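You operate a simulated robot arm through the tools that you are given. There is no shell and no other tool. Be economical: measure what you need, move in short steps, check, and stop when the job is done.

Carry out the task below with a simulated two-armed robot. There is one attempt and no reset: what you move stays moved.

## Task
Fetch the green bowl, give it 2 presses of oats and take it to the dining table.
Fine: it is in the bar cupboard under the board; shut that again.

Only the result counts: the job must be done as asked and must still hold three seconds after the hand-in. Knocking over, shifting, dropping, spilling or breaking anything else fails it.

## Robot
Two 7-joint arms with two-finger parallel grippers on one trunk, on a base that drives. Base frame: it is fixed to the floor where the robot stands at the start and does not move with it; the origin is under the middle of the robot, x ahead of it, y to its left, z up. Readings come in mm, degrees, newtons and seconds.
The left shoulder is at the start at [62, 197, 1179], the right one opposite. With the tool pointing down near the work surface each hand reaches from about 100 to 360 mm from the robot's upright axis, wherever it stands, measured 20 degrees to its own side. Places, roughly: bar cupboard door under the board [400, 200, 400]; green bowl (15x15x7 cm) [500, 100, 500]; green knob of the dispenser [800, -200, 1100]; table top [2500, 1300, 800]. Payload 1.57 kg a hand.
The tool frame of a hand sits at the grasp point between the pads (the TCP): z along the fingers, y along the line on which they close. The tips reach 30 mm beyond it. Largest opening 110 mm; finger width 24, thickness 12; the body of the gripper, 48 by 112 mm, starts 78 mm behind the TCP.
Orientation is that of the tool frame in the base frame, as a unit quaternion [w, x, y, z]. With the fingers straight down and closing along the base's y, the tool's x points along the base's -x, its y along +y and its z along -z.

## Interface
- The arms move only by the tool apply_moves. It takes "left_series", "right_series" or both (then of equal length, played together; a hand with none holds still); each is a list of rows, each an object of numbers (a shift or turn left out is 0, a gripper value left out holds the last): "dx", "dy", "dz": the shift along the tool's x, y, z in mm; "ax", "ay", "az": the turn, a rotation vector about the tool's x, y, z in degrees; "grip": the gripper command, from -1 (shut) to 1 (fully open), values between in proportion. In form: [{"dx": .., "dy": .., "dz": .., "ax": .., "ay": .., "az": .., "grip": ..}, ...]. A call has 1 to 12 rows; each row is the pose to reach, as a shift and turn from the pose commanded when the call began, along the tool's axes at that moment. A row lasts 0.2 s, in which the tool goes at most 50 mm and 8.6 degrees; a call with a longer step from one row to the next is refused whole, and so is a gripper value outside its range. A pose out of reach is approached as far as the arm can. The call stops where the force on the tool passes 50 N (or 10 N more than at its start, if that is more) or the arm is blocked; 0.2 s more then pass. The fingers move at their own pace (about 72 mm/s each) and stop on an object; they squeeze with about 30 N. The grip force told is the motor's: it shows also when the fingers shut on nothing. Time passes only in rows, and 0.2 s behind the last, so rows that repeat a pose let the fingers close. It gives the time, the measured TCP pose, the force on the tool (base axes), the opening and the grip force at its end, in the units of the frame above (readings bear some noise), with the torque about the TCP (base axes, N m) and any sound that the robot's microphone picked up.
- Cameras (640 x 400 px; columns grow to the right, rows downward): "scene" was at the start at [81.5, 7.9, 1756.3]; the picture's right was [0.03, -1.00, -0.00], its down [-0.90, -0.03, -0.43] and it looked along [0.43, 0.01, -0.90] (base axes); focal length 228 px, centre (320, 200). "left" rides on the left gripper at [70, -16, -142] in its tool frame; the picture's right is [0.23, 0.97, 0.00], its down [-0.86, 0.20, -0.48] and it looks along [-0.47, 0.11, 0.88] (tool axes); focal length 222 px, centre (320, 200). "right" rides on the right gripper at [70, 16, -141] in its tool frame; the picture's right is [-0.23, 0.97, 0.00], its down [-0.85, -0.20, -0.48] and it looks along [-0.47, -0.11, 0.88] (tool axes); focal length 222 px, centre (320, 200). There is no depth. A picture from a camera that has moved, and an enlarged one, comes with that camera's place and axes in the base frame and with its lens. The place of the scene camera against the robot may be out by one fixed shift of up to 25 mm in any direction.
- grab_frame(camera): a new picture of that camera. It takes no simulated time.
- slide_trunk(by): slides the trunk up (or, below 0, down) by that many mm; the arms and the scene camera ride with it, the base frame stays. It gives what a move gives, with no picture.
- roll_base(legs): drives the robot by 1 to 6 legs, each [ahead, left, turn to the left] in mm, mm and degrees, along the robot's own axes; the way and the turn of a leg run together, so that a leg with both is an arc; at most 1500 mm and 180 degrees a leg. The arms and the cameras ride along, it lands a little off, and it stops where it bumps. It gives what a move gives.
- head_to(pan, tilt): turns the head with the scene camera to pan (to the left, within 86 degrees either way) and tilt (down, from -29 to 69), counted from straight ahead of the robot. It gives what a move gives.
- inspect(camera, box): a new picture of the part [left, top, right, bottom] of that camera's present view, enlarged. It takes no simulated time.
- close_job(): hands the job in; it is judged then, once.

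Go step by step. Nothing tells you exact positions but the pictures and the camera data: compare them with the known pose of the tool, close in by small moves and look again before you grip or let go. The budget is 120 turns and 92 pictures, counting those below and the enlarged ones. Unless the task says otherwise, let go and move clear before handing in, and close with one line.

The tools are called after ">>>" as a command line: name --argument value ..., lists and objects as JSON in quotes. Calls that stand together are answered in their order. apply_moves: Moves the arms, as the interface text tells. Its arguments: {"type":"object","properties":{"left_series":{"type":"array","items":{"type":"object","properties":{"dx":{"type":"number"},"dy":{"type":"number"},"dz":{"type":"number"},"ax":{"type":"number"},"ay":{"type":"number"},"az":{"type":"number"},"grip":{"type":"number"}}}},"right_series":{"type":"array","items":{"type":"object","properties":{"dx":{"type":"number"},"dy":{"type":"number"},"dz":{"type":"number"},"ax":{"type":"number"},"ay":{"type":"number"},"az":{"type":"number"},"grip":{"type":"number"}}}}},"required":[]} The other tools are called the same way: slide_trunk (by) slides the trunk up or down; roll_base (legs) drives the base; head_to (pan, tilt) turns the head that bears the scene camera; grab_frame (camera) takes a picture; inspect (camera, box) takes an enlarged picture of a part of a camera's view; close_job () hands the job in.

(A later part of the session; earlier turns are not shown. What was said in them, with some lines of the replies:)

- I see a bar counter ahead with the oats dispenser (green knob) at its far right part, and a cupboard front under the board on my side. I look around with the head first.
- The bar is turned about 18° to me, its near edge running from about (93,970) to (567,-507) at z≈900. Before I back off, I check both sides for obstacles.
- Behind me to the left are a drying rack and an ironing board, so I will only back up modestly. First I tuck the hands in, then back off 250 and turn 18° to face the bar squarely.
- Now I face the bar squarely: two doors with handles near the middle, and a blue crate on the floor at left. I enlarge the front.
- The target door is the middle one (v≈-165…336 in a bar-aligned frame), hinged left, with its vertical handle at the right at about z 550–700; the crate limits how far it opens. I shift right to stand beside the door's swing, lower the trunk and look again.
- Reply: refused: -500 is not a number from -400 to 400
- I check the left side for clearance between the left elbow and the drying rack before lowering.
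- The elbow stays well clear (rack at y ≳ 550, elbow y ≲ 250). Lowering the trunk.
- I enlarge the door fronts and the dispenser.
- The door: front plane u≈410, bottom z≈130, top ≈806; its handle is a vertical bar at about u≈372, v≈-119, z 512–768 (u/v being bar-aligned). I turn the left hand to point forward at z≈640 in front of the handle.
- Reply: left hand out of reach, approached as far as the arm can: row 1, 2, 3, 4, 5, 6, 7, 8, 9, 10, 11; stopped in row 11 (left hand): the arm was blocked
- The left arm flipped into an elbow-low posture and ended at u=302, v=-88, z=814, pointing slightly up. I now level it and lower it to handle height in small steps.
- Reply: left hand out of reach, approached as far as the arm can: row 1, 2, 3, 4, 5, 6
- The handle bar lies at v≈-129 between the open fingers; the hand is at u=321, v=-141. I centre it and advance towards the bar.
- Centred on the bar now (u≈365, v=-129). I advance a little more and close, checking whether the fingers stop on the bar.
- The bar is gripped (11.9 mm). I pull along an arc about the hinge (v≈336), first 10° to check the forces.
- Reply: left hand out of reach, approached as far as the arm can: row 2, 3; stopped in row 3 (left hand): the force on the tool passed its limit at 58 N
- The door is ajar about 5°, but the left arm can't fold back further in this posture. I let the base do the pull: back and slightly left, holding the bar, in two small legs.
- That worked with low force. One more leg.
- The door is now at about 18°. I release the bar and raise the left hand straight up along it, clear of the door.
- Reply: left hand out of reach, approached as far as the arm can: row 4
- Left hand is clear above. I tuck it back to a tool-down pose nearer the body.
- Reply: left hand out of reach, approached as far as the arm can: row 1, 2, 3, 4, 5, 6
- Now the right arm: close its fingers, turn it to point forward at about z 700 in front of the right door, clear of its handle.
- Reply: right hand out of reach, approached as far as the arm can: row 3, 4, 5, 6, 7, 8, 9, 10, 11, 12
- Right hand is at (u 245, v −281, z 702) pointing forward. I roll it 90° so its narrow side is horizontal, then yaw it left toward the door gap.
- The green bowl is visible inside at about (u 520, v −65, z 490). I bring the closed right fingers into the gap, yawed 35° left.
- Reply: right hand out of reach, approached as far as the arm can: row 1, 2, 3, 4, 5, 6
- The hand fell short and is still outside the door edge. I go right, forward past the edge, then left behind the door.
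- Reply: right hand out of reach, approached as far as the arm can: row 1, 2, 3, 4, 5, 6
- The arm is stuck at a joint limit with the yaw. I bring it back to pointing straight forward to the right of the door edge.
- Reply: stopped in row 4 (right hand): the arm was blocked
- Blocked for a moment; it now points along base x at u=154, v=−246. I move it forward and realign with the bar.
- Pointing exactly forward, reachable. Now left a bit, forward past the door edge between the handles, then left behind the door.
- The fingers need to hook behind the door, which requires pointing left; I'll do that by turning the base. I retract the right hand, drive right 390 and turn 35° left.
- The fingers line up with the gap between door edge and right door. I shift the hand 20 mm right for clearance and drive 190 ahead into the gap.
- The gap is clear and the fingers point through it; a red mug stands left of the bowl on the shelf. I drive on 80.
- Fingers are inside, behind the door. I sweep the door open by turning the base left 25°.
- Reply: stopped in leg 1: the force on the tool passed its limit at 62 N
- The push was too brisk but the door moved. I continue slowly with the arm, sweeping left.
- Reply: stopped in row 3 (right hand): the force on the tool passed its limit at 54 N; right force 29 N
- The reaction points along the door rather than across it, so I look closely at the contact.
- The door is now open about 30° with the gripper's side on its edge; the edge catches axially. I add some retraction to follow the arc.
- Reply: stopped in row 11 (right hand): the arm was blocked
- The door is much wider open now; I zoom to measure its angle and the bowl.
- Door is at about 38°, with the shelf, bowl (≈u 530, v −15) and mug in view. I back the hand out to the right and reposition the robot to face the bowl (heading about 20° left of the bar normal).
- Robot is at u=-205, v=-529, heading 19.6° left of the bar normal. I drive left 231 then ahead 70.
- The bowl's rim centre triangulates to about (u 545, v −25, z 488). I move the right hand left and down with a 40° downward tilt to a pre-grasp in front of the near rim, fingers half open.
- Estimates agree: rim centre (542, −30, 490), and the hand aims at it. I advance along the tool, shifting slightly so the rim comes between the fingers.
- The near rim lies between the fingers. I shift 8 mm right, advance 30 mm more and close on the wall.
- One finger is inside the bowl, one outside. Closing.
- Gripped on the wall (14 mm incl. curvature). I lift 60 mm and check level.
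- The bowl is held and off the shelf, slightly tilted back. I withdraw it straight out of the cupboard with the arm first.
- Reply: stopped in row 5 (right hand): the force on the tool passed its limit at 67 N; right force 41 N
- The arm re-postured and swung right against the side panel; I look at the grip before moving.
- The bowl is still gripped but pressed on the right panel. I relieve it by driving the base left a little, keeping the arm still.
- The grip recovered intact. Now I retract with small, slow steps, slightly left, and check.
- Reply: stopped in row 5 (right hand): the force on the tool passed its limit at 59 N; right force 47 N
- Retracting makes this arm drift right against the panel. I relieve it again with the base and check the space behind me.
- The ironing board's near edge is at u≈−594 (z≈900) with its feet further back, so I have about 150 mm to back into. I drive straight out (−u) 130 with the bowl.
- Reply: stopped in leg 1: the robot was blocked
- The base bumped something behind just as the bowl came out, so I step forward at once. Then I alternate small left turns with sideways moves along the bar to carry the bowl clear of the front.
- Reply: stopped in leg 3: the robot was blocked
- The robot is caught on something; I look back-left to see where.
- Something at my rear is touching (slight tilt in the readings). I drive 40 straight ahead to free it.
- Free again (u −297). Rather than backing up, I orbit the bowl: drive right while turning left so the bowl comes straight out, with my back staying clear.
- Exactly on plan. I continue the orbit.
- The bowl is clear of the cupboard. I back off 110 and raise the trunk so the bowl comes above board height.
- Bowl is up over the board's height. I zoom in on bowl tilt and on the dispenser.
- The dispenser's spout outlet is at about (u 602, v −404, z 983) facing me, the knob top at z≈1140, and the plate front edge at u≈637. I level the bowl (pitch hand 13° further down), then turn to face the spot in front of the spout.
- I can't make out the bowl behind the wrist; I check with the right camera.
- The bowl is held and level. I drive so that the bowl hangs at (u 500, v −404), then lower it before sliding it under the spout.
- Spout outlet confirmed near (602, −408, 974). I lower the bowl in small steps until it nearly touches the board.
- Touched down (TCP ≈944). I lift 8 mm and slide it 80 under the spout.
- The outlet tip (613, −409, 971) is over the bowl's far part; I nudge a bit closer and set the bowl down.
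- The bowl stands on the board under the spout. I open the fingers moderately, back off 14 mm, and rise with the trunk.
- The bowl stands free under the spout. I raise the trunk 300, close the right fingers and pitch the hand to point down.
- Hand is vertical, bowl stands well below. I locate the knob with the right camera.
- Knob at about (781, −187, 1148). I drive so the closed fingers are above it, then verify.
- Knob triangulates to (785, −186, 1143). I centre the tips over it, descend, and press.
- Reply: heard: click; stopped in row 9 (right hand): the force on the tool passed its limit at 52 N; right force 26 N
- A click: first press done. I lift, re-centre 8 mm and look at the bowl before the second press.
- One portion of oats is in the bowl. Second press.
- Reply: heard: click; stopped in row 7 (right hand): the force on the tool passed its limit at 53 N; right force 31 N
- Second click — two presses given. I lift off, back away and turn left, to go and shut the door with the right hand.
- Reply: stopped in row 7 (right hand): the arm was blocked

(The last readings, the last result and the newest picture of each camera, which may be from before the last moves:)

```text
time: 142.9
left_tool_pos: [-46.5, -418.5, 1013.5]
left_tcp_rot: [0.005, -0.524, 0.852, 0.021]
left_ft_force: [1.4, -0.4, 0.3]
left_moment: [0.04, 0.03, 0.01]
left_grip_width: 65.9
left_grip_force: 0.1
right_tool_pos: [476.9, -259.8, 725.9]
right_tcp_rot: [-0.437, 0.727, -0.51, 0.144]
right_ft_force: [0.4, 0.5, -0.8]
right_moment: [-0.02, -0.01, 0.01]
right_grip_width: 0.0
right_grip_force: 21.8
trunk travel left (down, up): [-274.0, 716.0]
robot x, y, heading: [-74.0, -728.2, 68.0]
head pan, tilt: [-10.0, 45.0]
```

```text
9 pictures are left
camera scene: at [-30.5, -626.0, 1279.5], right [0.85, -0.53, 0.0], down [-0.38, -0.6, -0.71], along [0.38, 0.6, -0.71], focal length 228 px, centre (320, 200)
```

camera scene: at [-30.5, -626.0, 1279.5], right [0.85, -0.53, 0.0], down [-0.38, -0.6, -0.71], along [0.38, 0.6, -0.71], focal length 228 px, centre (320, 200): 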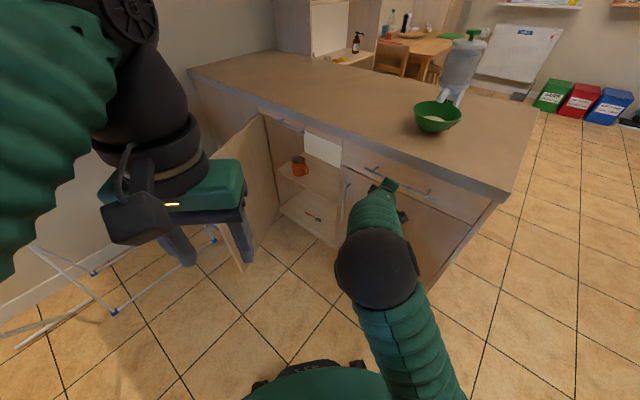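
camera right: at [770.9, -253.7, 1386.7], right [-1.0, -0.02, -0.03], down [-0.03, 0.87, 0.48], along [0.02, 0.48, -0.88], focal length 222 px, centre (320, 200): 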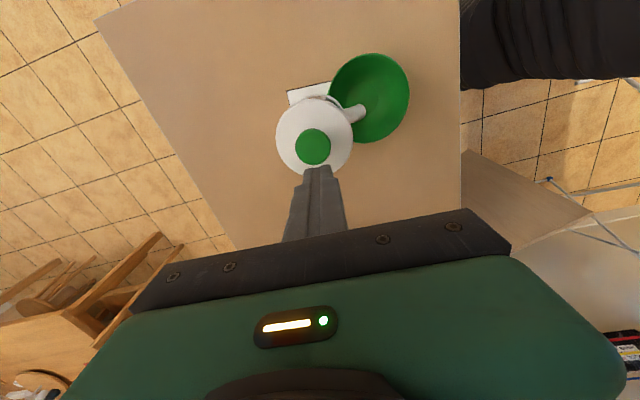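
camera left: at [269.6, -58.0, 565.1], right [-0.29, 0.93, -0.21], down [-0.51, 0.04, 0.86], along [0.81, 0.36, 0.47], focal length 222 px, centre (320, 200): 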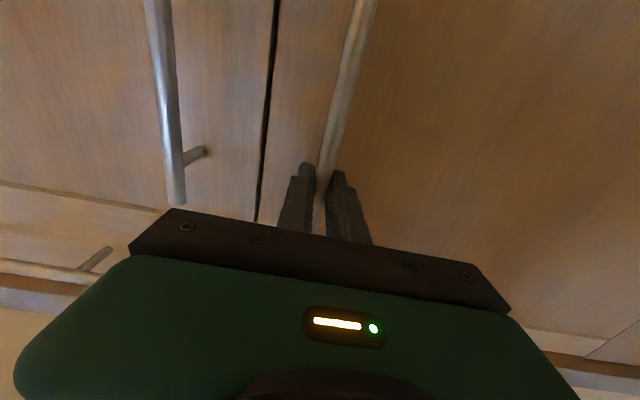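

The arm re-postured again but is clear of everything; the bowl with oats stands safely. I back away, turn left 35° and come round to the outside of the door.

>>> roll_base --legs '[[-55, 19, 0], [0, 0, 35], [85, 7, 0]]'

>>> head_to --pan -35 --tilt 45

>>> grab_frame --camera "scene"

```text
time: 146.2
left_tool_pos: [-294.3, -418.6, 1014.0]
left_tcp_rot: [0.003, 0.755, -0.656, -0.019]
left_ft_force: [-0.7, 0.4, -0.1]
left_moment: [-0.06, -0.03, 0.03]
left_grip_width: 65.9
left_grip_force: 0.0
right_tool_pos: [45.3, 9.4, 721.5]
right_tcp_rot: [-0.459, 0.847, -0.267, 0.009]
right_ft_force: [0.5, -0.3, -0.6]
right_moment: [-0.02, -0.03, 0.03]
right_grip_width: 0.1
right_grip_force: 21.6
trunk travel left (down, up): [-274.0, 716.0]
robot x, y, heading: [-140.5, -687.8, 102.6]
head pan, tilt: [-10.0, 45.0]
```

```text
time: 147.1
left_tool_pos: [-293.7, -420.4, 1015.1]
left_tcp_rot: [0.001, 0.756, -0.654, -0.021]
left_ft_force: [-0.7, -1.1, -0.3]
left_moment: [0.05, -0.03, -0.02]
left_grip_width: 66.1
left_grip_force: 0.1
right_tool_pos: [49.6, 8.7, 725.2]
right_tcp_rot: [-0.461, 0.845, -0.271, 0.01]
right_ft_force: [-0.6, -0.3, -0.9]
right_moment: [0.03, 0.01, 0.01]
right_grip_width: 0.0
right_grip_force: 20.9
trunk travel left (down, up): [-274.0, 716.0]
robot x, y, heading: [-137.1, -695.1, 102.7]
head pan, tilt: [-35.0, 45.0]
```

```text
8 pictures are left
camera scene: at [-127.7, -578.5, 1279.8], right [0.93, -0.38, 0.0], down [-0.27, -0.66, -0.71], along [0.27, 0.65, -0.71], focal length 228 px, centre (320, 200)
```

scene: 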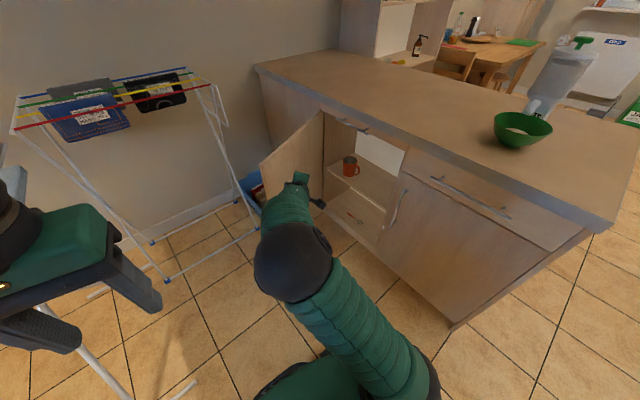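

The door actually stands at ≈67° now, and my hand is on its inner side. I raise the trunk, turn the right hand vertical so its fingers can hook over the door's top from outside, and check the pose.

>>> slide_trunk --by 220

>>> apply_moves --right_series '[{"ax": -7}, {"ax": -14}, {"ax": -21}, {"ax": -28}, {"ax": -35}, {"ax": -42}, {"ax": -49}, {"ax": -55}, {"ax": -55}]'

```text
time: 149.4
left_tool_pos: [-294.2, -419.8, 1235.7]
left_tcp_rot: [0.002, 0.755, -0.655, -0.021]
left_ft_force: [0.6, -0.6, -0.4]
left_moment: [0.0, 0.01, 0.03]
left_grip_width: 66.0
left_grip_force: 0.1
right_tool_pos: [49.5, 8.3, 945.9]
right_tcp_rot: [-0.46, 0.845, -0.271, 0.011]
right_ft_force: [0.1, 0.6, 0.3]
right_moment: [-0.01, 0.02, 0.0]
right_grip_width: 0.0
right_grip_force: 21.4
trunk travel left (down, up): [-494.0, 496.0]
robot x, y, heading: [-139.5, -689.1, 102.8]
head pan, tilt: [-35.0, 45.0]
```

```text
time: 151.4
left_tool_pos: [-293.7, -420.5, 1235.2]
left_tcp_rot: [0.001, 0.755, -0.656, -0.02]
left_ft_force: [0.0, 0.9, 0.0]
left_moment: [0.02, 0.03, 0.0]
left_grip_width: 66.1
left_grip_force: 0.0
right_tool_pos: [45.9, 8.5, 944.4]
right_tcp_rot: [-0.017, 0.964, -0.241, -0.116]
right_ft_force: [0.3, 0.0, 0.4]
right_moment: [-0.03, 0.0, -0.01]
right_grip_width: 0.0
right_grip_force: 21.9
trunk travel left (down, up): [-494.0, 496.0]
robot x, y, heading: [-138.5, -692.5, 102.7]
head pan, tilt: [-35.0, 45.0]
```

Vertical enough. I carry the hand over the door to its outer side and lower it so the fingers hang behind the panel.

>>> roll_base --legs '[[222, 26, 0]]'

>>> slide_trunk --by -200

>>> grab_frame --camera "scene"

```text
time: 153.1
left_tool_pos: [-367.8, -207.2, 1233.7]
left_tcp_rot: [0.002, 0.756, -0.654, -0.022]
left_ft_force: [0.7, 0.8, 0.0]
left_moment: [-0.03, 0.04, -0.01]
left_grip_width: 65.9
left_grip_force: 0.0
right_tool_pos: [-29.9, 222.8, 942.9]
right_tcp_rot: [-0.017, 0.964, -0.24, -0.117]
right_ft_force: [0.5, 0.0, -0.4]
right_moment: [0.01, 0.0, -0.01]
right_grip_width: 0.0
right_grip_force: 21.3
trunk travel left (down, up): [-494.0, 496.0]
robot x, y, heading: [-211.8, -477.2, 102.8]
head pan, tilt: [-35.0, 45.0]
```

```text
time: 155.3
left_tool_pos: [-369.2, -208.2, 1034.4]
left_tcp_rot: [0.001, 0.755, -0.655, -0.02]
left_ft_force: [-0.9, -0.4, 0.4]
left_moment: [-0.01, 0.0, 0.03]
left_grip_width: 66.1
left_grip_force: 0.0
right_tool_pos: [-31.1, 222.4, 745.7]
right_tcp_rot: [-0.018, 0.964, -0.24, -0.116]
right_ft_force: [-0.3, -0.1, -0.3]
right_moment: [-0.04, 0.02, 0.03]
right_grip_width: 0.0
right_grip_force: 21.1
trunk travel left (down, up): [-294.0, 696.0]
robot x, y, heading: [-212.9, -479.3, 102.9]
head pan, tilt: [-35.0, 45.0]
```

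```text
7 pictures are left
camera scene: at [-201.9, -364.6, 1299.8], right [0.93, -0.38, 0.0], down [-0.27, -0.66, -0.71], along [0.27, 0.65, -0.71], focal length 228 px, centre (320, 200)
```

scene: 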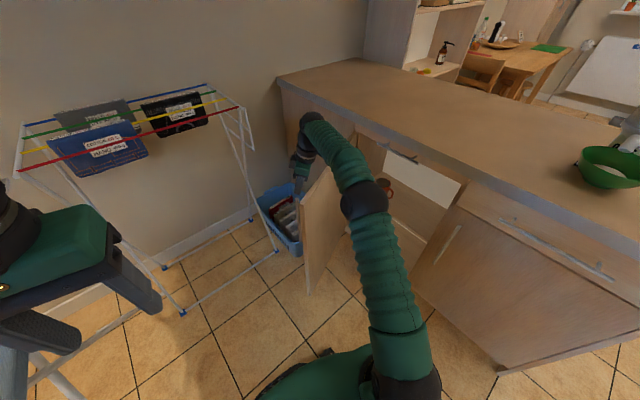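

The fingers hang on the door's outer side. I drag it shut along its arc with base moves.

>>> roll_base --legs '[[-124, -82, 0], [-66, -81, 0]]'

```text
time: 157.4
left_tool_pos: [-170.2, -355.9, 1035.2]
left_tcp_rot: [0.0, 0.755, -0.655, -0.02]
left_ft_force: [0.4, 0.5, 0.1]
left_moment: [0.05, 0.03, -0.02]
left_grip_width: 66.0
left_grip_force: 0.1
right_tool_pos: [170.3, 71.3, 746.7]
right_tcp_rot: [-0.018, 0.964, -0.241, -0.115]
right_ft_force: [-0.1, -0.7, 0.6]
right_moment: [0.02, -0.01, -0.03]
right_grip_width: 0.2
right_grip_force: 21.5
trunk travel left (down, up): [-294.0, 696.0]
robot x, y, heading: [-16.0, -623.7, 102.7]
head pan, tilt: [-35.0, 45.0]
```

>>> roll_base --legs '[[-44, -94, 0]]'

>>> grab_frame --camera "scene"

```text
time: 158.6
left_tool_pos: [-71.7, -381.6, 1036.1]
left_tcp_rot: [-0.003, 0.756, -0.654, -0.021]
left_ft_force: [-0.1, -0.8, 0.2]
left_moment: [0.02, -0.03, 0.0]
left_grip_width: 65.8
left_grip_force: 0.1
right_tool_pos: [268.2, 49.1, 748.9]
right_tcp_rot: [-0.02, 0.964, -0.24, -0.113]
right_ft_force: [-0.7, -0.4, 0.4]
right_moment: [0.01, -0.05, -0.02]
right_grip_width: 0.0
right_grip_force: 21.3
trunk travel left (down, up): [-294.0, 696.0]
robot x, y, heading: [89.0, -648.5, 102.9]
head pan, tilt: [-35.0, 45.0]
```

```text
6 pictures are left
camera scene: at [88.9, -538.5, 1300.3], right [0.93, -0.38, 0.01], down [-0.26, -0.65, -0.71], along [0.27, 0.66, -0.7], focal length 228 px, centre (320, 200)
```

scene: 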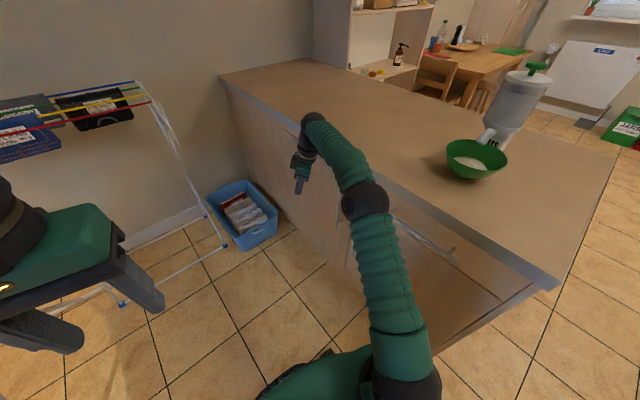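

>>> inspect --camera "scene" --box '[240, 110, 440, 280]'

```text
2.35 times, centred on (340, 195) of scene
camera zoom: at [88.9, -538.5, 1300.3], right [0.93, -0.38, 0.01], down [-0.26, -0.65, -0.71], along [0.27, 0.66, -0.7], focal length 536 px, centre (273, 212)
```

zoom: 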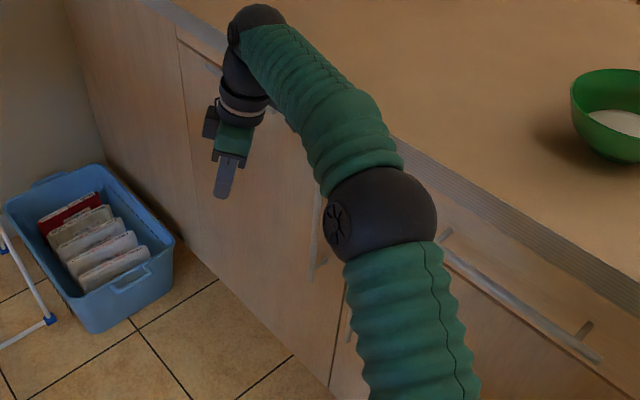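

The door looks shut now. I raise up, restore the 55° grasp orientation and turn back toward the bowl.

>>> slide_trunk --by 400

>>> slide_trunk --by 60

>>> apply_moves --right_series '[{"ax": 5.6, "ay": 1.3, "az": -3.2, "grip": 0.08}, {"ax": 11.2, "ay": 2.7, "az": -6.5}, {"ax": 16.9, "ay": 4, "az": -9.7}, {"ax": 22.5, "ay": 5.3, "az": -12.9}, {"ax": 28.1, "ay": 6.7, "az": -16.2}, {"ax": 33.7, "ay": 8, "az": -19.4}, {"ax": 33.7, "ay": 8, "az": -19.4}]'

>>> roll_base --legs '[[0, 0, -63.9]]'

```text
time: 162.4
left_tool_pos: [-62.4, -379.4, 1436.2]
left_tcp_rot: [0.001, 0.755, -0.655, -0.023]
left_ft_force: [-0.5, 0.3, 0.1]
left_moment: [0.0, 0.0, 0.0]
left_grip_width: 65.8
left_grip_force: 0.1
right_tool_pos: [275.2, 50.5, 1145.0]
right_tcp_rot: [-0.017, 0.963, -0.24, -0.118]
right_ft_force: [-0.3, 0.0, -0.4]
right_moment: [0.02, 0.01, 0.03]
right_grip_width: 0.0
right_grip_force: 20.9
trunk travel left (down, up): [-694.0, 296.0]
robot x, y, heading: [84.7, -647.5, 102.6]
head pan, tilt: [-35.0, 45.0]
```

```text
time: 163.4
left_tool_pos: [-63.0, -378.9, 1496.0]
left_tcp_rot: [0.002, 0.756, -0.655, -0.024]
left_ft_force: [1.2, -0.3, -0.2]
left_moment: [0.04, 0.02, 0.0]
left_grip_width: 66.2
left_grip_force: 0.0
right_tool_pos: [276.1, 51.0, 1204.6]
right_tcp_rot: [-0.018, 0.963, -0.24, -0.117]
right_ft_force: [0.0, -0.2, -0.7]
right_moment: [0.01, 0.03, 0.01]
right_grip_width: 0.1
right_grip_force: 21.4
trunk travel left (down, up): [-754.0, 236.0]
robot x, y, heading: [87.7, -648.2, 102.7]
head pan, tilt: [-35.0, 45.0]
```

```text
time: 165.0
left_tool_pos: [-63.9, -378.5, 1496.2]
left_tcp_rot: [0.001, 0.755, -0.655, -0.024]
left_ft_force: [0.5, 0.4, -0.4]
left_moment: [0.03, -0.01, 0.0]
left_grip_width: 66.1
left_grip_force: 0.0
right_tool_pos: [273.7, 50.9, 1205.3]
right_tcp_rot: [-0.298, 0.949, -0.101, 0.027]
right_ft_force: [-0.7, -0.1, 0.0]
right_moment: [0.01, 0.03, 0.0]
right_grip_width: 59.6
right_grip_force: 0.0
trunk travel left (down, up): [-754.0, 236.0]
robot x, y, heading: [89.6, -646.4, 102.8]
head pan, tilt: [-35.0, 45.0]
```

```text
time: 168.2
left_tool_pos: [263.5, -393.6, 1495.7]
left_tcp_rot: [0.012, -0.295, 0.955, 0.02]
left_ft_force: [-0.3, -0.1, 0.1]
left_moment: [-0.01, 0.0, 0.0]
left_grip_width: 66.0
left_grip_force: 0.1
right_tool_pos: [797.5, -506.2, 1205.4]
right_tcp_rot: [-0.237, 0.752, -0.588, 0.182]
right_ft_force: [0.4, 0.0, -0.1]
right_moment: [-0.03, 0.02, -0.02]
right_grip_width: 59.4
right_grip_force: 0.1
trunk travel left (down, up): [-754.0, 236.0]
robot x, y, heading: [89.5, -652.5, 38.8]
head pan, tilt: [-35.0, 45.0]
```

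Orientation restored. I drive over to above the bowl's near rim and check the door and alignment.

>>> roll_base --legs '[[29, 337, 0]]'

>>> head_to --pan 0 --tilt 48

>>> grab_frame --camera "scene"

```text
time: 170.4
left_tool_pos: [81.6, -127.7, 1496.1]
left_tcp_rot: [0.009, -0.297, 0.955, 0.025]
left_ft_force: [0.6, -0.6, 0.8]
left_moment: [0.04, 0.02, 0.01]
left_grip_width: 65.9
left_grip_force: 0.0
right_tool_pos: [615.3, -234.5, 1203.1]
right_tcp_rot: [-0.239, 0.753, -0.587, 0.175]
right_ft_force: [0.6, -1.8, -0.1]
right_moment: [0.12, 0.04, 0.07]
right_grip_width: 59.4
right_grip_force: 0.1
trunk travel left (down, up): [-754.0, 236.0]
robot x, y, heading: [-99.7, -371.9, 39.5]
head pan, tilt: [-35.0, 45.0]
```

```text
time: 171.4
left_tool_pos: [70.1, -114.9, 1497.4]
left_tcp_rot: [0.012, -0.297, 0.955, 0.021]
left_ft_force: [-0.7, 0.2, 0.4]
left_moment: [0.03, 0.0, 0.03]
left_grip_width: 65.9
left_grip_force: 0.0
right_tool_pos: [605.2, -225.0, 1207.1]
right_tcp_rot: [-0.239, 0.753, -0.585, 0.18]
right_ft_force: [0.1, 0.0, 0.0]
right_moment: [0.01, -0.03, -0.04]
right_grip_width: 59.4
right_grip_force: 0.1
trunk travel left (down, up): [-754.0, 236.0]
robot x, y, heading: [-97.9, -371.3, 39.4]
head pan, tilt: [0.0, 48.0]
```

```text
4 pictures are left
camera scene: at [-23.6, -297.8, 1755.6], right [0.63, -0.77, 0.0], down [-0.58, -0.47, -0.67], along [0.52, 0.42, -0.74], focal length 228 px, centre (320, 200)
```

scene: 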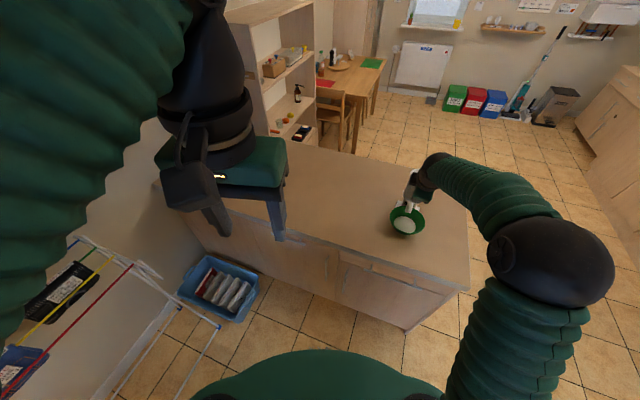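

The door is flush shut, and the hand is right above the release position. I descend as I rose.

>>> slide_trunk --by -200

>>> grab_frame --camera "right"

```text
time: 173.6
left_tool_pos: [70.7, -115.9, 1295.9]
left_tcp_rot: [0.013, -0.298, 0.954, 0.02]
left_ft_force: [1.1, -0.6, 0.1]
left_moment: [-0.03, 0.0, -0.02]
left_grip_width: 66.3
left_grip_force: 0.1
right_tool_pos: [606.3, -225.5, 1006.7]
right_tcp_rot: [-0.24, 0.753, -0.586, 0.18]
right_ft_force: [0.2, -0.1, 0.5]
right_moment: [-0.02, 0.0, 0.03]
right_grip_width: 59.6
right_grip_force: 0.2
trunk travel left (down, up): [-554.0, 436.0]
robot x, y, heading: [-100.8, -371.7, 39.5]
head pan, tilt: [0.0, 48.0]
```

```text
3 pictures are left
camera right: at [530.5, -315.5, 1112.7], right [-0.83, 0.03, -0.55], down [-0.32, 0.8, 0.51], along [0.46, 0.6, -0.65], focal length 222 px, centre (320, 200)
```

right: 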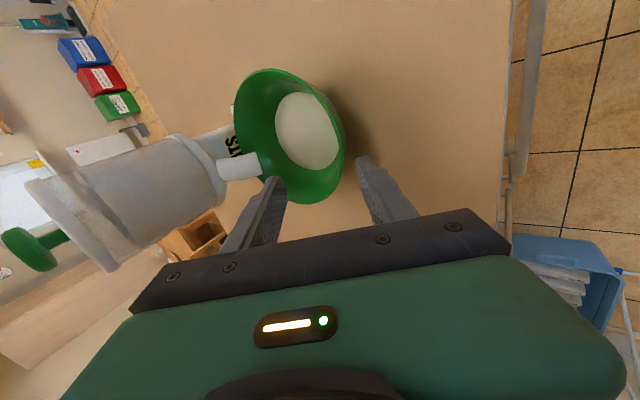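

>>> slide_trunk --by -65

>>> roll_base --legs '[[14, -5, 0]]'

```text
time: 174.7
left_tool_pos: [69.3, -116.1, 1230.3]
left_tcp_rot: [0.012, -0.298, 0.954, 0.02]
left_ft_force: [-0.3, -0.4, -0.2]
left_moment: [0.0, -0.01, -0.01]
left_grip_width: 66.0
left_grip_force: 0.0
right_tool_pos: [606.1, -224.5, 942.7]
right_tcp_rot: [-0.239, 0.753, -0.585, 0.181]
right_ft_force: [0.8, -0.1, 0.0]
right_moment: [0.02, -0.03, -0.03]
right_grip_width: 59.3
right_grip_force: 0.0
trunk travel left (down, up): [-489.0, 501.0]
robot x, y, heading: [-100.9, -369.4, 39.4]
head pan, tilt: [0.0, 48.0]
```

```text
time: 175.4
left_tool_pos: [79.5, -110.9, 1232.4]
left_tcp_rot: [0.014, -0.298, 0.954, 0.02]
left_ft_force: [-0.4, -0.1, 0.1]
left_moment: [-0.01, 0.01, 0.01]
left_grip_width: 65.9
left_grip_force: 0.1
right_tool_pos: [616.7, -219.7, 944.1]
right_tcp_rot: [-0.24, 0.753, -0.585, 0.182]
right_ft_force: [-0.1, 0.8, -0.3]
right_moment: [-0.02, 0.0, 0.03]
right_grip_width: 59.4
right_grip_force: 0.1
trunk travel left (down, up): [-489.0, 501.0]
robot x, y, heading: [-88.8, -364.9, 39.5]
head pan, tilt: [0.0, 48.0]
```

Same pose as at release within 3 mm. Closing on the wall, then a small lift.

>>> apply_moves --right_series '[{"grip": -0.3}, {"grip": -0.6}, {"grip": -1}, {"grip": -1}, {"grip": -1}, {"grip": -1}]'

>>> slide_trunk --by 9

```text
time: 176.8
left_tool_pos: [82.3, -109.6, 1231.7]
left_tcp_rot: [0.013, -0.297, 0.955, 0.02]
left_ft_force: [0.1, -0.3, -0.5]
left_moment: [-0.01, 0.02, 0.01]
left_grip_width: 66.1
left_grip_force: 0.1
right_tool_pos: [619.8, -219.1, 944.1]
right_tcp_rot: [-0.239, 0.753, -0.586, 0.181]
right_ft_force: [1.3, -2.1, 2.3]
right_moment: [-0.07, -0.12, -0.14]
right_grip_width: 12.0
right_grip_force: 29.2
trunk travel left (down, up): [-489.0, 501.0]
robot x, y, heading: [-86.6, -361.1, 39.3]
head pan, tilt: [0.0, 48.0]
```

```text
time: 177.4
left_tool_pos: [83.1, -110.6, 1241.3]
left_tcp_rot: [0.011, -0.297, 0.955, 0.02]
left_ft_force: [0.3, -0.1, -0.3]
left_moment: [-0.01, 0.0, 0.0]
left_grip_width: 65.6
left_grip_force: 0.1
right_tool_pos: [617.9, -219.1, 951.4]
right_tcp_rot: [-0.238, 0.754, -0.586, 0.18]
right_ft_force: [0.1, 0.5, -3.6]
right_moment: [-0.04, 0.23, 0.02]
right_grip_width: 12.1
right_grip_force: 29.7
trunk travel left (down, up): [-498.0, 492.0]
robot x, y, heading: [-84.5, -366.9, 39.2]
head pan, tilt: [0.0, 48.0]
```

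The bowl with oats is lifted (3.6 N). I draw it out from under the spout, raise, and drive round the right end of the bar.

>>> roll_base --legs '[[-93, 36, 0]]'

>>> slide_trunk --by 120

>>> roll_base --legs '[[-299, -774, 0]]'

```text
time: 178.5
left_tool_pos: [-3.5, -148.8, 1240.7]
left_tcp_rot: [0.01, -0.296, 0.955, 0.023]
left_ft_force: [-0.5, -1.0, 0.7]
left_moment: [0.04, 0.02, 0.0]
left_grip_width: 66.0
left_grip_force: 0.2
right_tool_pos: [531.3, -256.7, 947.6]
right_tcp_rot: [-0.239, 0.752, -0.587, 0.178]
right_ft_force: [1.0, -1.7, -3.4]
right_moment: [0.06, 0.28, 0.01]
right_grip_width: 12.1
right_grip_force: 28.8
trunk travel left (down, up): [-498.0, 492.0]
robot x, y, heading: [-178.5, -396.3, 39.1]
head pan, tilt: [0.0, 48.0]
```

```text
time: 180.0
left_tool_pos: [-8.8, -144.3, 1360.0]
left_tcp_rot: [0.013, -0.296, 0.955, 0.021]
left_ft_force: [-0.2, 0.5, 0.1]
left_moment: [0.04, 0.01, 0.03]
left_grip_width: 66.0
left_grip_force: 0.1
right_tool_pos: [526.8, -253.1, 1072.1]
right_tcp_rot: [-0.239, 0.753, -0.586, 0.181]
right_ft_force: [0.1, 0.7, -3.0]
right_moment: [-0.01, 0.25, -0.01]
right_grip_width: 12.0
right_grip_force: 29.1
trunk travel left (down, up): [-618.0, 372.0]
robot x, y, heading: [-177.2, -398.3, 39.1]
head pan, tilt: [0.0, 48.0]
```

```text
time: 184.4
left_tool_pos: [235.6, -914.6, 1360.3]
left_tcp_rot: [0.014, -0.295, 0.955, 0.019]
left_ft_force: [0.3, -0.8, -0.7]
left_moment: [0.02, 0.01, 0.04]
left_grip_width: 66.0
left_grip_force: 0.1
right_tool_pos: [771.2, -1025.2, 1072.7]
right_tcp_rot: [-0.238, 0.753, -0.586, 0.183]
right_ft_force: [-0.2, -0.8, -3.3]
right_moment: [-0.01, 0.24, 0.01]
right_grip_width: 12.2
right_grip_force: 29.3
trunk travel left (down, up): [-618.0, 372.0]
robot x, y, heading: [69.3, -1167.5, 39.2]
head pan, tilt: [0.0, 48.0]
```

Round the end of the bar now. I drive along the bar direction toward the table's right side.

>>> roll_base --legs '[[1400, -540, 0], [1260, -486, 0]]'

>>> roll_base --legs '[[0, 0, 96]]'

>>> head_to --pan -15 --tilt 35

>>> grab_frame --camera "scene"

```text
refused: leg 1 is longer than a leg can be; nothing moved
```

```text
time: 188.9
left_tool_pos: [-206.5, -1042.9, 1361.2]
left_tcp_rot: [0.007, 0.917, -0.398, -0.024]
left_ft_force: [-0.4, 0.0, -0.1]
left_moment: [0.03, 0.01, -0.01]
left_grip_width: 66.0
left_grip_force: 0.1
right_tool_pos: [-178.9, -496.7, 1072.9]
right_tcp_rot: [-0.294, 0.935, 0.186, -0.062]
right_ft_force: [-0.1, -0.8, -2.5]
right_moment: [-0.25, -0.04, -0.01]
right_grip_width: 12.5
right_grip_force: 29.1
trunk travel left (down, up): [-618.0, 372.0]
robot x, y, heading: [67.4, -1170.1, 138.1]
head pan, tilt: [0.0, 48.0]
```

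```text
time: 189.7
left_tool_pos: [-207.3, -1043.5, 1361.0]
left_tcp_rot: [0.007, 0.917, -0.398, -0.024]
left_ft_force: [-0.2, -0.1, 0.1]
left_moment: [0.02, -0.02, -0.03]
left_grip_width: 66.0
left_grip_force: 0.0
right_tool_pos: [-177.4, -497.2, 1073.2]
right_tcp_rot: [-0.294, 0.935, 0.187, -0.063]
right_ft_force: [-0.7, -0.6, -2.8]
right_moment: [-0.22, -0.07, -0.04]
right_grip_width: 12.0
right_grip_force: 29.3
trunk travel left (down, up): [-618.0, 372.0]
robot x, y, heading: [68.9, -1171.0, 137.6]
head pan, tilt: [-15.0, 35.0]
```

```text
2 pictures are left
camera scene: at [-15.8, -1067.4, 1638.4], right [0.84, 0.54, 0.0], down [0.31, -0.48, -0.82], along [-0.44, 0.69, -0.58], focal length 228 px, centre (320, 200)
```

scene: 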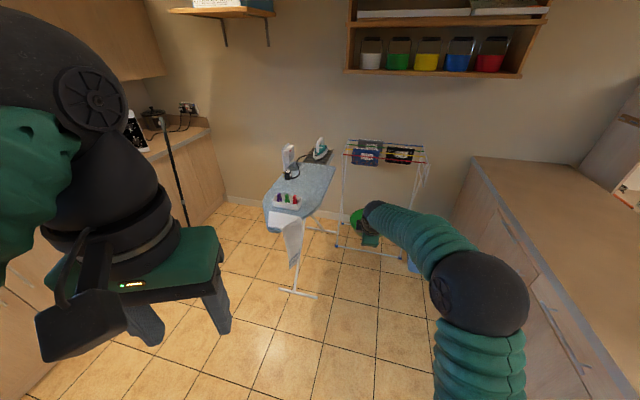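

The drive leg was refused (too long) while the turn went ahead; nothing was hit. I turn back and drive with legs under the limit.

>>> roll_base --legs '[[0, 0, -92.5], [1292, -658, 0], [1292, -658, 0]]'

```text
time: 207.6
left_tool_pos: [2994.6, -131.9, 1362.4]
left_tcp_rot: [0.013, -0.323, 0.946, 0.021]
left_ft_force: [0.1, 0.9, 0.0]
left_moment: [-0.02, 0.01, 0.0]
left_grip_width: 66.2
left_grip_force: 0.0
right_tool_pos: [3536.6, -210.7, 1072.8]
right_tcp_rot: [-0.244, 0.769, -0.564, 0.176]
right_ft_force: [0.2, 0.1, -3.4]
right_moment: [-0.06, 0.22, 0.0]
right_grip_width: 11.8
right_grip_force: 29.1
trunk travel left (down, up): [-618.0, 372.0]
robot x, y, heading: [2844.2, -395.4, 42.4]
head pan, tilt: [-15.0, 35.0]
```

Robot is beside the table at u≈2583, v≈−1255. I turn left to face it and look.

>>> roll_base --legs '[[0, 0, 93], [300, 0, 0]]'

>>> head_to --pan -30 --tilt 40

>>> grab_frame --camera "scene"

```text
time: 213.6
left_tool_pos: [2368.8, -40.8, 1362.4]
left_tcp_rot: [0.005, 0.905, -0.425, -0.026]
left_ft_force: [-0.1, -0.9, 0.2]
left_moment: [0.01, 0.01, 0.01]
left_grip_width: 65.8
left_grip_force: 0.0
right_tool_pos: [2428.3, 503.8, 1075.4]
right_tcp_rot: [-0.296, 0.94, 0.161, -0.056]
right_ft_force: [1.0, -0.2, -2.1]
right_moment: [-0.24, -0.06, 0.01]
right_grip_width: 11.8
right_grip_force: 29.5
trunk travel left (down, up): [-618.0, 372.0]
robot x, y, heading: [2632.9, -181.1, 134.8]
head pan, tilt: [-15.0, 35.0]
```

```text
time: 214.3
left_tool_pos: [2368.1, -39.5, 1361.0]
left_tcp_rot: [0.006, 0.905, -0.425, -0.025]
left_ft_force: [-0.6, -0.9, 0.0]
left_moment: [0.0, -0.02, 0.06]
left_grip_width: 66.0
left_grip_force: 0.1
right_tool_pos: [2427.0, 505.9, 1072.8]
right_tcp_rot: [-0.295, 0.94, 0.162, -0.054]
right_ft_force: [-0.2, 0.0, -3.5]
right_moment: [-0.23, -0.08, 0.01]
right_grip_width: 12.0
right_grip_force: 28.7
trunk travel left (down, up): [-618.0, 372.0]
robot x, y, heading: [2636.1, -180.9, 134.4]
head pan, tilt: [-30.0, 40.0]
```

```text
1 pictures are left
camera scene: at [2577.5, -66.9, 1630.8], right [0.97, 0.25, 0.0], down [0.16, -0.62, -0.76], along [-0.19, 0.74, -0.65], focal length 228 px, centre (320, 200)
```

scene: 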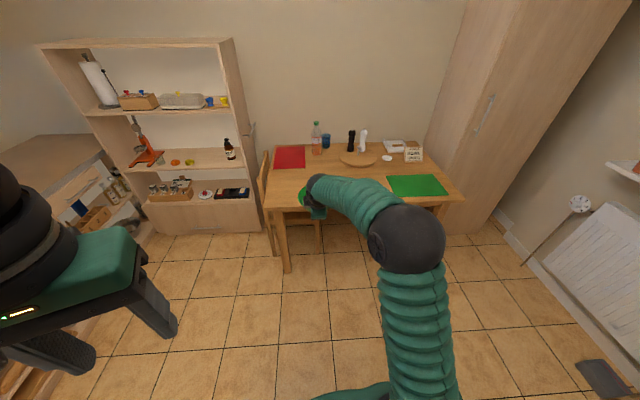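

The table's near edge runs from (2054,759) to (3113,1066), with free wood between the mats around (2470,1020). I drive the bowl over that spot and lower to a safe height.

>>> roll_base --legs '[[273, -361, 0]]'

>>> slide_trunk --by -165

>>> grab_frame --camera "right"

```text
time: 217.1
left_tool_pos: [2427.1, 400.7, 1361.6]
left_tcp_rot: [0.003, 0.906, -0.422, -0.024]
left_ft_force: [0.2, 0.1, -0.9]
left_moment: [0.02, 0.01, 0.0]
left_grip_width: 65.9
left_grip_force: 0.0
right_tool_pos: [2483.9, 944.7, 1075.2]
right_tcp_rot: [-0.297, 0.939, 0.164, -0.053]
right_ft_force: [0.2, -0.3, -3.2]
right_moment: [-0.27, -0.03, -0.01]
right_grip_width: 11.9
right_grip_force: 29.3
trunk travel left (down, up): [-618.0, 372.0]
robot x, y, heading: [2696.1, 262.6, 134.6]
head pan, tilt: [-30.0, 40.0]
```

```text
time: 218.9
left_tool_pos: [2433.2, 406.0, 1197.4]
left_tcp_rot: [0.005, 0.907, -0.421, -0.026]
left_ft_force: [-0.5, -0.1, 0.1]
left_moment: [0.0, 0.02, -0.01]
left_grip_width: 66.1
left_grip_force: 0.1
right_tool_pos: [2487.5, 950.2, 909.2]
right_tcp_rot: [-0.296, 0.939, 0.164, -0.056]
right_ft_force: [0.0, -0.1, -4.2]
right_moment: [-0.24, -0.05, 0.0]
right_grip_width: 11.8
right_grip_force: 29.7
trunk travel left (down, up): [-453.0, 537.0]
robot x, y, heading: [2697.1, 264.9, 134.7]
head pan, tilt: [-30.0, 40.0]
```

```text
0 pictures are left
camera right: at [2584.9, 885.9, 1014.5], right [0.05, -0.83, -0.56], down [-0.76, -0.39, 0.51], along [-0.65, 0.4, -0.65], focal length 222 px, centre (320, 200)
```

right: 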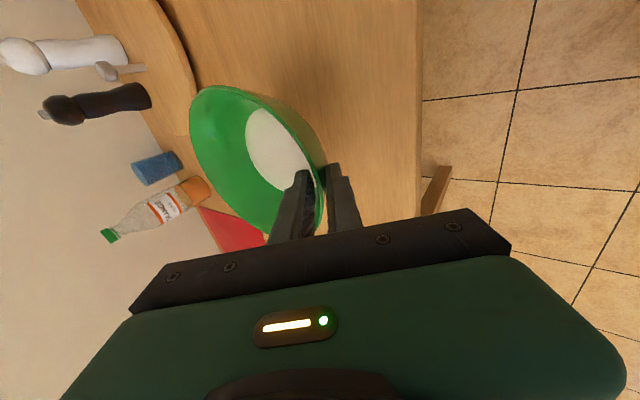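

The bowl hangs level over free wood, well clear of the plate and mats. I lower it in steps, watching the force.

>>> slide_trunk --by -28

>>> slide_trunk --by -7

```text
time: 219.7
left_tool_pos: [2433.4, 404.6, 1168.0]
left_tcp_rot: [0.005, 0.906, -0.421, -0.026]
left_ft_force: [0.2, 0.3, -0.1]
left_moment: [0.0, 0.0, 0.02]
left_grip_width: 66.0
left_grip_force: 0.0
right_tool_pos: [2488.1, 949.1, 882.2]
right_tcp_rot: [-0.297, 0.939, 0.163, -0.056]
right_ft_force: [0.0, 0.6, -3.8]
right_moment: [-0.29, -0.04, -0.02]
right_grip_width: 11.8
right_grip_force: 29.4
trunk travel left (down, up): [-425.0, 565.0]
robot x, y, heading: [2697.3, 269.4, 134.8]
head pan, tilt: [-30.0, 40.0]
```

```text
time: 220.2
left_tool_pos: [2432.7, 404.7, 1161.6]
left_tcp_rot: [0.006, 0.906, -0.421, -0.027]
left_ft_force: [0.3, 0.1, -0.6]
left_moment: [0.02, 0.02, 0.01]
left_grip_width: 65.8
left_grip_force: 0.1
right_tool_pos: [2488.4, 949.0, 873.8]
right_tcp_rot: [-0.296, 0.939, 0.164, -0.056]
right_ft_force: [-0.9, -0.6, -2.4]
right_moment: [-0.25, -0.04, 0.02]
right_grip_width: 11.8
right_grip_force: 29.2
trunk travel left (down, up): [-418.0, 572.0]
robot x, y, heading: [2700.4, 268.3, 134.8]
head pan, tilt: [-30.0, 40.0]
```

>>> slide_trunk --by -7

>>> slide_trunk --by -6

```text
time: 220.8
left_tool_pos: [2432.3, 404.8, 1154.6]
left_tcp_rot: [0.005, 0.906, -0.421, -0.026]
left_ft_force: [-1.4, -0.8, -0.7]
left_moment: [0.02, 0.0, -0.03]
left_grip_width: 66.2
left_grip_force: 0.0
right_tool_pos: [2487.6, 948.7, 866.6]
right_tcp_rot: [-0.295, 0.94, 0.163, -0.056]
right_ft_force: [-0.5, -0.5, -3.4]
right_moment: [-0.21, -0.04, 0.02]
right_grip_width: 11.8
right_grip_force: 29.0
trunk travel left (down, up): [-411.0, 579.0]
robot x, y, heading: [2698.3, 270.6, 134.8]
head pan, tilt: [-30.0, 40.0]
```

```text
time: 221.3
left_tool_pos: [2432.6, 405.2, 1149.9]
left_tcp_rot: [0.005, 0.907, -0.421, -0.026]
left_ft_force: [-0.9, -0.1, -0.5]
left_moment: [-0.02, 0.01, 0.0]
left_grip_width: 66.1
left_grip_force: 0.0
right_tool_pos: [2488.6, 949.2, 860.2]
right_tcp_rot: [-0.295, 0.94, 0.163, -0.056]
right_ft_force: [-0.3, -0.6, -3.2]
right_moment: [-0.19, -0.09, 0.01]
right_grip_width: 11.6
right_grip_force: 29.3
trunk travel left (down, up): [-405.0, 585.0]
robot x, y, heading: [2699.8, 266.3, 135.0]
head pan, tilt: [-30.0, 40.0]
```

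Not touching yet; I keep lowering.

>>> slide_trunk --by -7

>>> slide_trunk --by -6

```text
time: 221.9
left_tool_pos: [2432.8, 404.6, 1141.1]
left_tcp_rot: [0.005, 0.907, -0.421, -0.026]
left_ft_force: [0.5, 0.4, 0.3]
left_moment: [0.01, -0.02, -0.01]
left_grip_width: 66.1
left_grip_force: 0.1
right_tool_pos: [2488.3, 949.3, 855.4]
right_tcp_rot: [-0.295, 0.94, 0.164, -0.055]
right_ft_force: [0.3, -0.3, -3.7]
right_moment: [-0.26, -0.04, -0.03]
right_grip_width: 11.7
right_grip_force: 29.2
trunk travel left (down, up): [-398.0, 592.0]
robot x, y, heading: [2696.6, 262.3, 134.9]
head pan, tilt: [-30.0, 40.0]
```

```text
time: 222.4
left_tool_pos: [2432.0, 405.0, 1135.5]
left_tcp_rot: [0.006, 0.907, -0.421, -0.026]
left_ft_force: [0.4, 0.7, 0.4]
left_moment: [0.0, -0.01, 0.01]
left_grip_width: 66.0
left_grip_force: 0.0
right_tool_pos: [2487.2, 949.8, 847.4]
right_tcp_rot: [-0.296, 0.939, 0.164, -0.056]
right_ft_force: [-0.6, -0.1, -2.0]
right_moment: [-0.28, -0.04, -0.02]
right_grip_width: 12.1
right_grip_force: 28.8
trunk travel left (down, up): [-392.0, 598.0]
robot x, y, heading: [2698.7, 262.2, 134.7]
head pan, tilt: [-30.0, 40.0]
```

>>> slide_trunk --by -6

>>> slide_trunk --by -6

>>> slide_trunk --by -6

```text
time: 223.0
left_tool_pos: [2433.2, 405.3, 1129.6]
left_tcp_rot: [0.005, 0.906, -0.422, -0.026]
left_ft_force: [-0.4, -0.5, -0.3]
left_moment: [0.01, -0.03, 0.0]
left_grip_width: 66.0
left_grip_force: 0.1
right_tool_pos: [2488.4, 949.3, 841.3]
right_tcp_rot: [-0.295, 0.94, 0.164, -0.056]
right_ft_force: [0.2, 0.0, -4.2]
right_moment: [-0.21, -0.02, -0.01]
right_grip_width: 11.6
right_grip_force: 29.4
trunk travel left (down, up): [-386.0, 604.0]
robot x, y, heading: [2702.5, 264.7, 134.8]
head pan, tilt: [-30.0, 40.0]
```

```text
time: 223.6
left_tool_pos: [2432.8, 405.1, 1124.2]
left_tcp_rot: [0.005, 0.906, -0.422, -0.026]
left_ft_force: [-0.1, 0.6, -0.7]
left_moment: [0.0, -0.01, 0.0]
left_grip_width: 66.1
left_grip_force: 0.1
right_tool_pos: [2487.2, 949.8, 834.7]
right_tcp_rot: [-0.295, 0.94, 0.163, -0.056]
right_ft_force: [0.0, 0.8, -2.8]
right_moment: [-0.23, -0.06, 0.02]
right_grip_width: 11.6
right_grip_force: 29.6
trunk travel left (down, up): [-380.0, 610.0]
robot x, y, heading: [2695.1, 268.8, 134.8]
head pan, tilt: [-30.0, 40.0]
```

```text
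time: 224.1
left_tool_pos: [2433.0, 405.4, 1117.5]
left_tcp_rot: [0.005, 0.907, -0.421, -0.026]
left_ft_force: [0.8, 0.7, 0.3]
left_moment: [0.0, 0.0, 0.01]
left_grip_width: 66.0
left_grip_force: 0.1
right_tool_pos: [2487.2, 948.8, 830.4]
right_tcp_rot: [-0.295, 0.94, 0.164, -0.056]
right_ft_force: [-0.2, -0.1, -2.8]
right_moment: [-0.21, -0.06, 0.01]
right_grip_width: 11.7
right_grip_force: 28.9
trunk travel left (down, up): [-374.0, 616.0]
robot x, y, heading: [2701.4, 263.8, 134.9]
head pan, tilt: [-30.0, 40.0]
```

>>> slide_trunk --by -6

>>> slide_trunk --by -5

>>> slide_trunk --by -5

```text
time: 224.7
left_tool_pos: [2434.3, 405.1, 1112.2]
left_tcp_rot: [0.005, 0.906, -0.422, -0.026]
left_ft_force: [0.4, -1.0, -1.0]
left_moment: [-0.04, -0.01, 0.01]
left_grip_width: 65.9
left_grip_force: 0.0
right_tool_pos: [2487.0, 949.4, 823.5]
right_tcp_rot: [-0.295, 0.939, 0.164, -0.056]
right_ft_force: [-0.1, 0.4, -3.4]
right_moment: [-0.25, -0.01, -0.01]
right_grip_width: 11.6
right_grip_force: 29.1
trunk travel left (down, up): [-368.0, 622.0]
robot x, y, heading: [2700.8, 266.7, 134.7]
head pan, tilt: [-30.0, 40.0]
```

```text
time: 225.2
left_tool_pos: [2433.1, 405.2, 1106.9]
left_tcp_rot: [0.006, 0.906, -0.421, -0.026]
left_ft_force: [0.1, -0.2, -0.1]
left_moment: [0.0, 0.02, 0.0]
left_grip_width: 65.8
left_grip_force: 0.0
right_tool_pos: [2486.8, 950.6, 818.5]
right_tcp_rot: [-0.295, 0.94, 0.165, -0.056]
right_ft_force: [0.2, 0.6, -3.0]
right_moment: [-0.23, -0.07, 0.04]
right_grip_width: 11.5
right_grip_force: 29.5
trunk travel left (down, up): [-363.0, 627.0]
robot x, y, heading: [2699.6, 265.8, 135.0]
head pan, tilt: [-30.0, 40.0]
```

```text
time: 225.7
left_tool_pos: [2431.9, 402.4, 1101.7]
left_tcp_rot: [0.005, 0.906, -0.422, -0.025]
left_ft_force: [0.6, -0.6, 0.2]
left_moment: [0.01, -0.02, 0.0]
left_grip_width: 66.1
left_grip_force: 0.0
right_tool_pos: [2487.5, 948.4, 816.7]
right_tcp_rot: [-0.298, 0.939, 0.163, -0.057]
right_ft_force: [1.1, 0.1, 5.6]
right_moment: [0.2, 0.11, 0.0]
right_grip_width: 11.9
right_grip_force: 29.1
trunk travel left (down, up): [-358.0, 632.0]
robot x, y, heading: [2697.7, 268.0, 135.0]
head pan, tilt: [-30.0, 40.0]
```

Touchdown (+5.6 N). I open the fingers the same way as at the dispenser, back off 14 mm and rise.

>>> apply_moves --right_series '[{"grip": -0.4}, {"grip": -0.1}, {"grip": 0.08}, {"grip": 0.08}, {"grip": 0.08}]'

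>>> roll_base --legs '[[-13, 6, 0]]'

>>> slide_trunk --by 200

```text
time: 226.9
left_tool_pos: [2432.2, 404.8, 1101.8]
left_tcp_rot: [0.004, 0.906, -0.422, -0.025]
left_ft_force: [-0.9, 0.0, 0.0]
left_moment: [0.01, 0.01, -0.01]
left_grip_width: 65.8
left_grip_force: 0.1
right_tool_pos: [2487.4, 950.6, 812.7]
right_tcp_rot: [-0.296, 0.939, 0.164, -0.057]
right_ft_force: [0.5, 0.5, 0.3]
right_moment: [0.02, 0.01, -0.01]
right_grip_width: 59.2
right_grip_force: 0.1
trunk travel left (down, up): [-358.0, 632.0]
robot x, y, heading: [2701.3, 262.3, 134.8]
head pan, tilt: [-30.0, 40.0]
```

```text
time: 227.7
left_tool_pos: [2439.1, 393.2, 1102.3]
left_tcp_rot: [0.006, 0.906, -0.422, -0.026]
left_ft_force: [0.5, -0.9, -0.3]
left_moment: [-0.04, 0.06, 0.02]
left_grip_width: 65.9
left_grip_force: 0.0
right_tool_pos: [2493.5, 938.2, 813.6]
right_tcp_rot: [-0.295, 0.94, 0.164, -0.057]
right_ft_force: [0.5, 1.1, -0.1]
right_moment: [0.01, 0.04, 0.02]
right_grip_width: 59.4
right_grip_force: 0.1
trunk travel left (down, up): [-358.0, 632.0]
robot x, y, heading: [2707.1, 254.2, 134.9]
head pan, tilt: [-30.0, 40.0]
```

```text
time: 229.9
left_tool_pos: [2438.8, 390.3, 1301.6]
left_tcp_rot: [0.005, 0.906, -0.421, -0.025]
left_ft_force: [0.6, -0.5, 0.3]
left_moment: [-0.01, 0.01, 0.0]
left_grip_width: 65.9
left_grip_force: 0.1
right_tool_pos: [2491.7, 937.3, 1014.4]
right_tcp_rot: [-0.296, 0.939, 0.164, -0.056]
right_ft_force: [-0.5, -0.1, 0.0]
right_moment: [0.02, 0.05, 0.05]
right_grip_width: 59.5
right_grip_force: 0.0
trunk travel left (down, up): [-558.0, 432.0]
robot x, y, heading: [2706.0, 254.0, 135.0]
head pan, tilt: [-30.0, 40.0]
```

The bowl stands on the table and the hand is clear above with no load. I back off and hand in.

>>> roll_base --legs '[[-250, 120, 0]]'

>>> close_job

```text
time: 231.8
left_tool_pos: [2534.5, 132.7, 1302.1]
left_tcp_rot: [0.007, 0.907, -0.42, -0.026]
left_ft_force: [-0.2, 0.4, -1.0]
left_moment: [-0.02, 0.02, 0.01]
left_grip_width: 66.0
left_grip_force: 0.1
right_tool_pos: [2587.6, 675.2, 1012.6]
right_tcp_rot: [-0.295, 0.94, 0.165, -0.058]
right_ft_force: [1.0, -0.3, -0.4]
right_moment: [0.01, 0.03, 0.03]
right_grip_width: 59.5
right_grip_force: 0.0
trunk travel left (down, up): [-558.0, 432.0]
robot x, y, heading: [2795.2, -7.9, 135.1]
head pan, tilt: [-30.0, 40.0]
```

```text
The job is handed in.
```

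I handed in the job: the green bowl, with 2 presses of oats, is on the dining table and the cupboard door looked shut. The base bumped something behind it, probably the ironing board, which may have shifted slightly. I had no pictures left to check the bowl after letting go.
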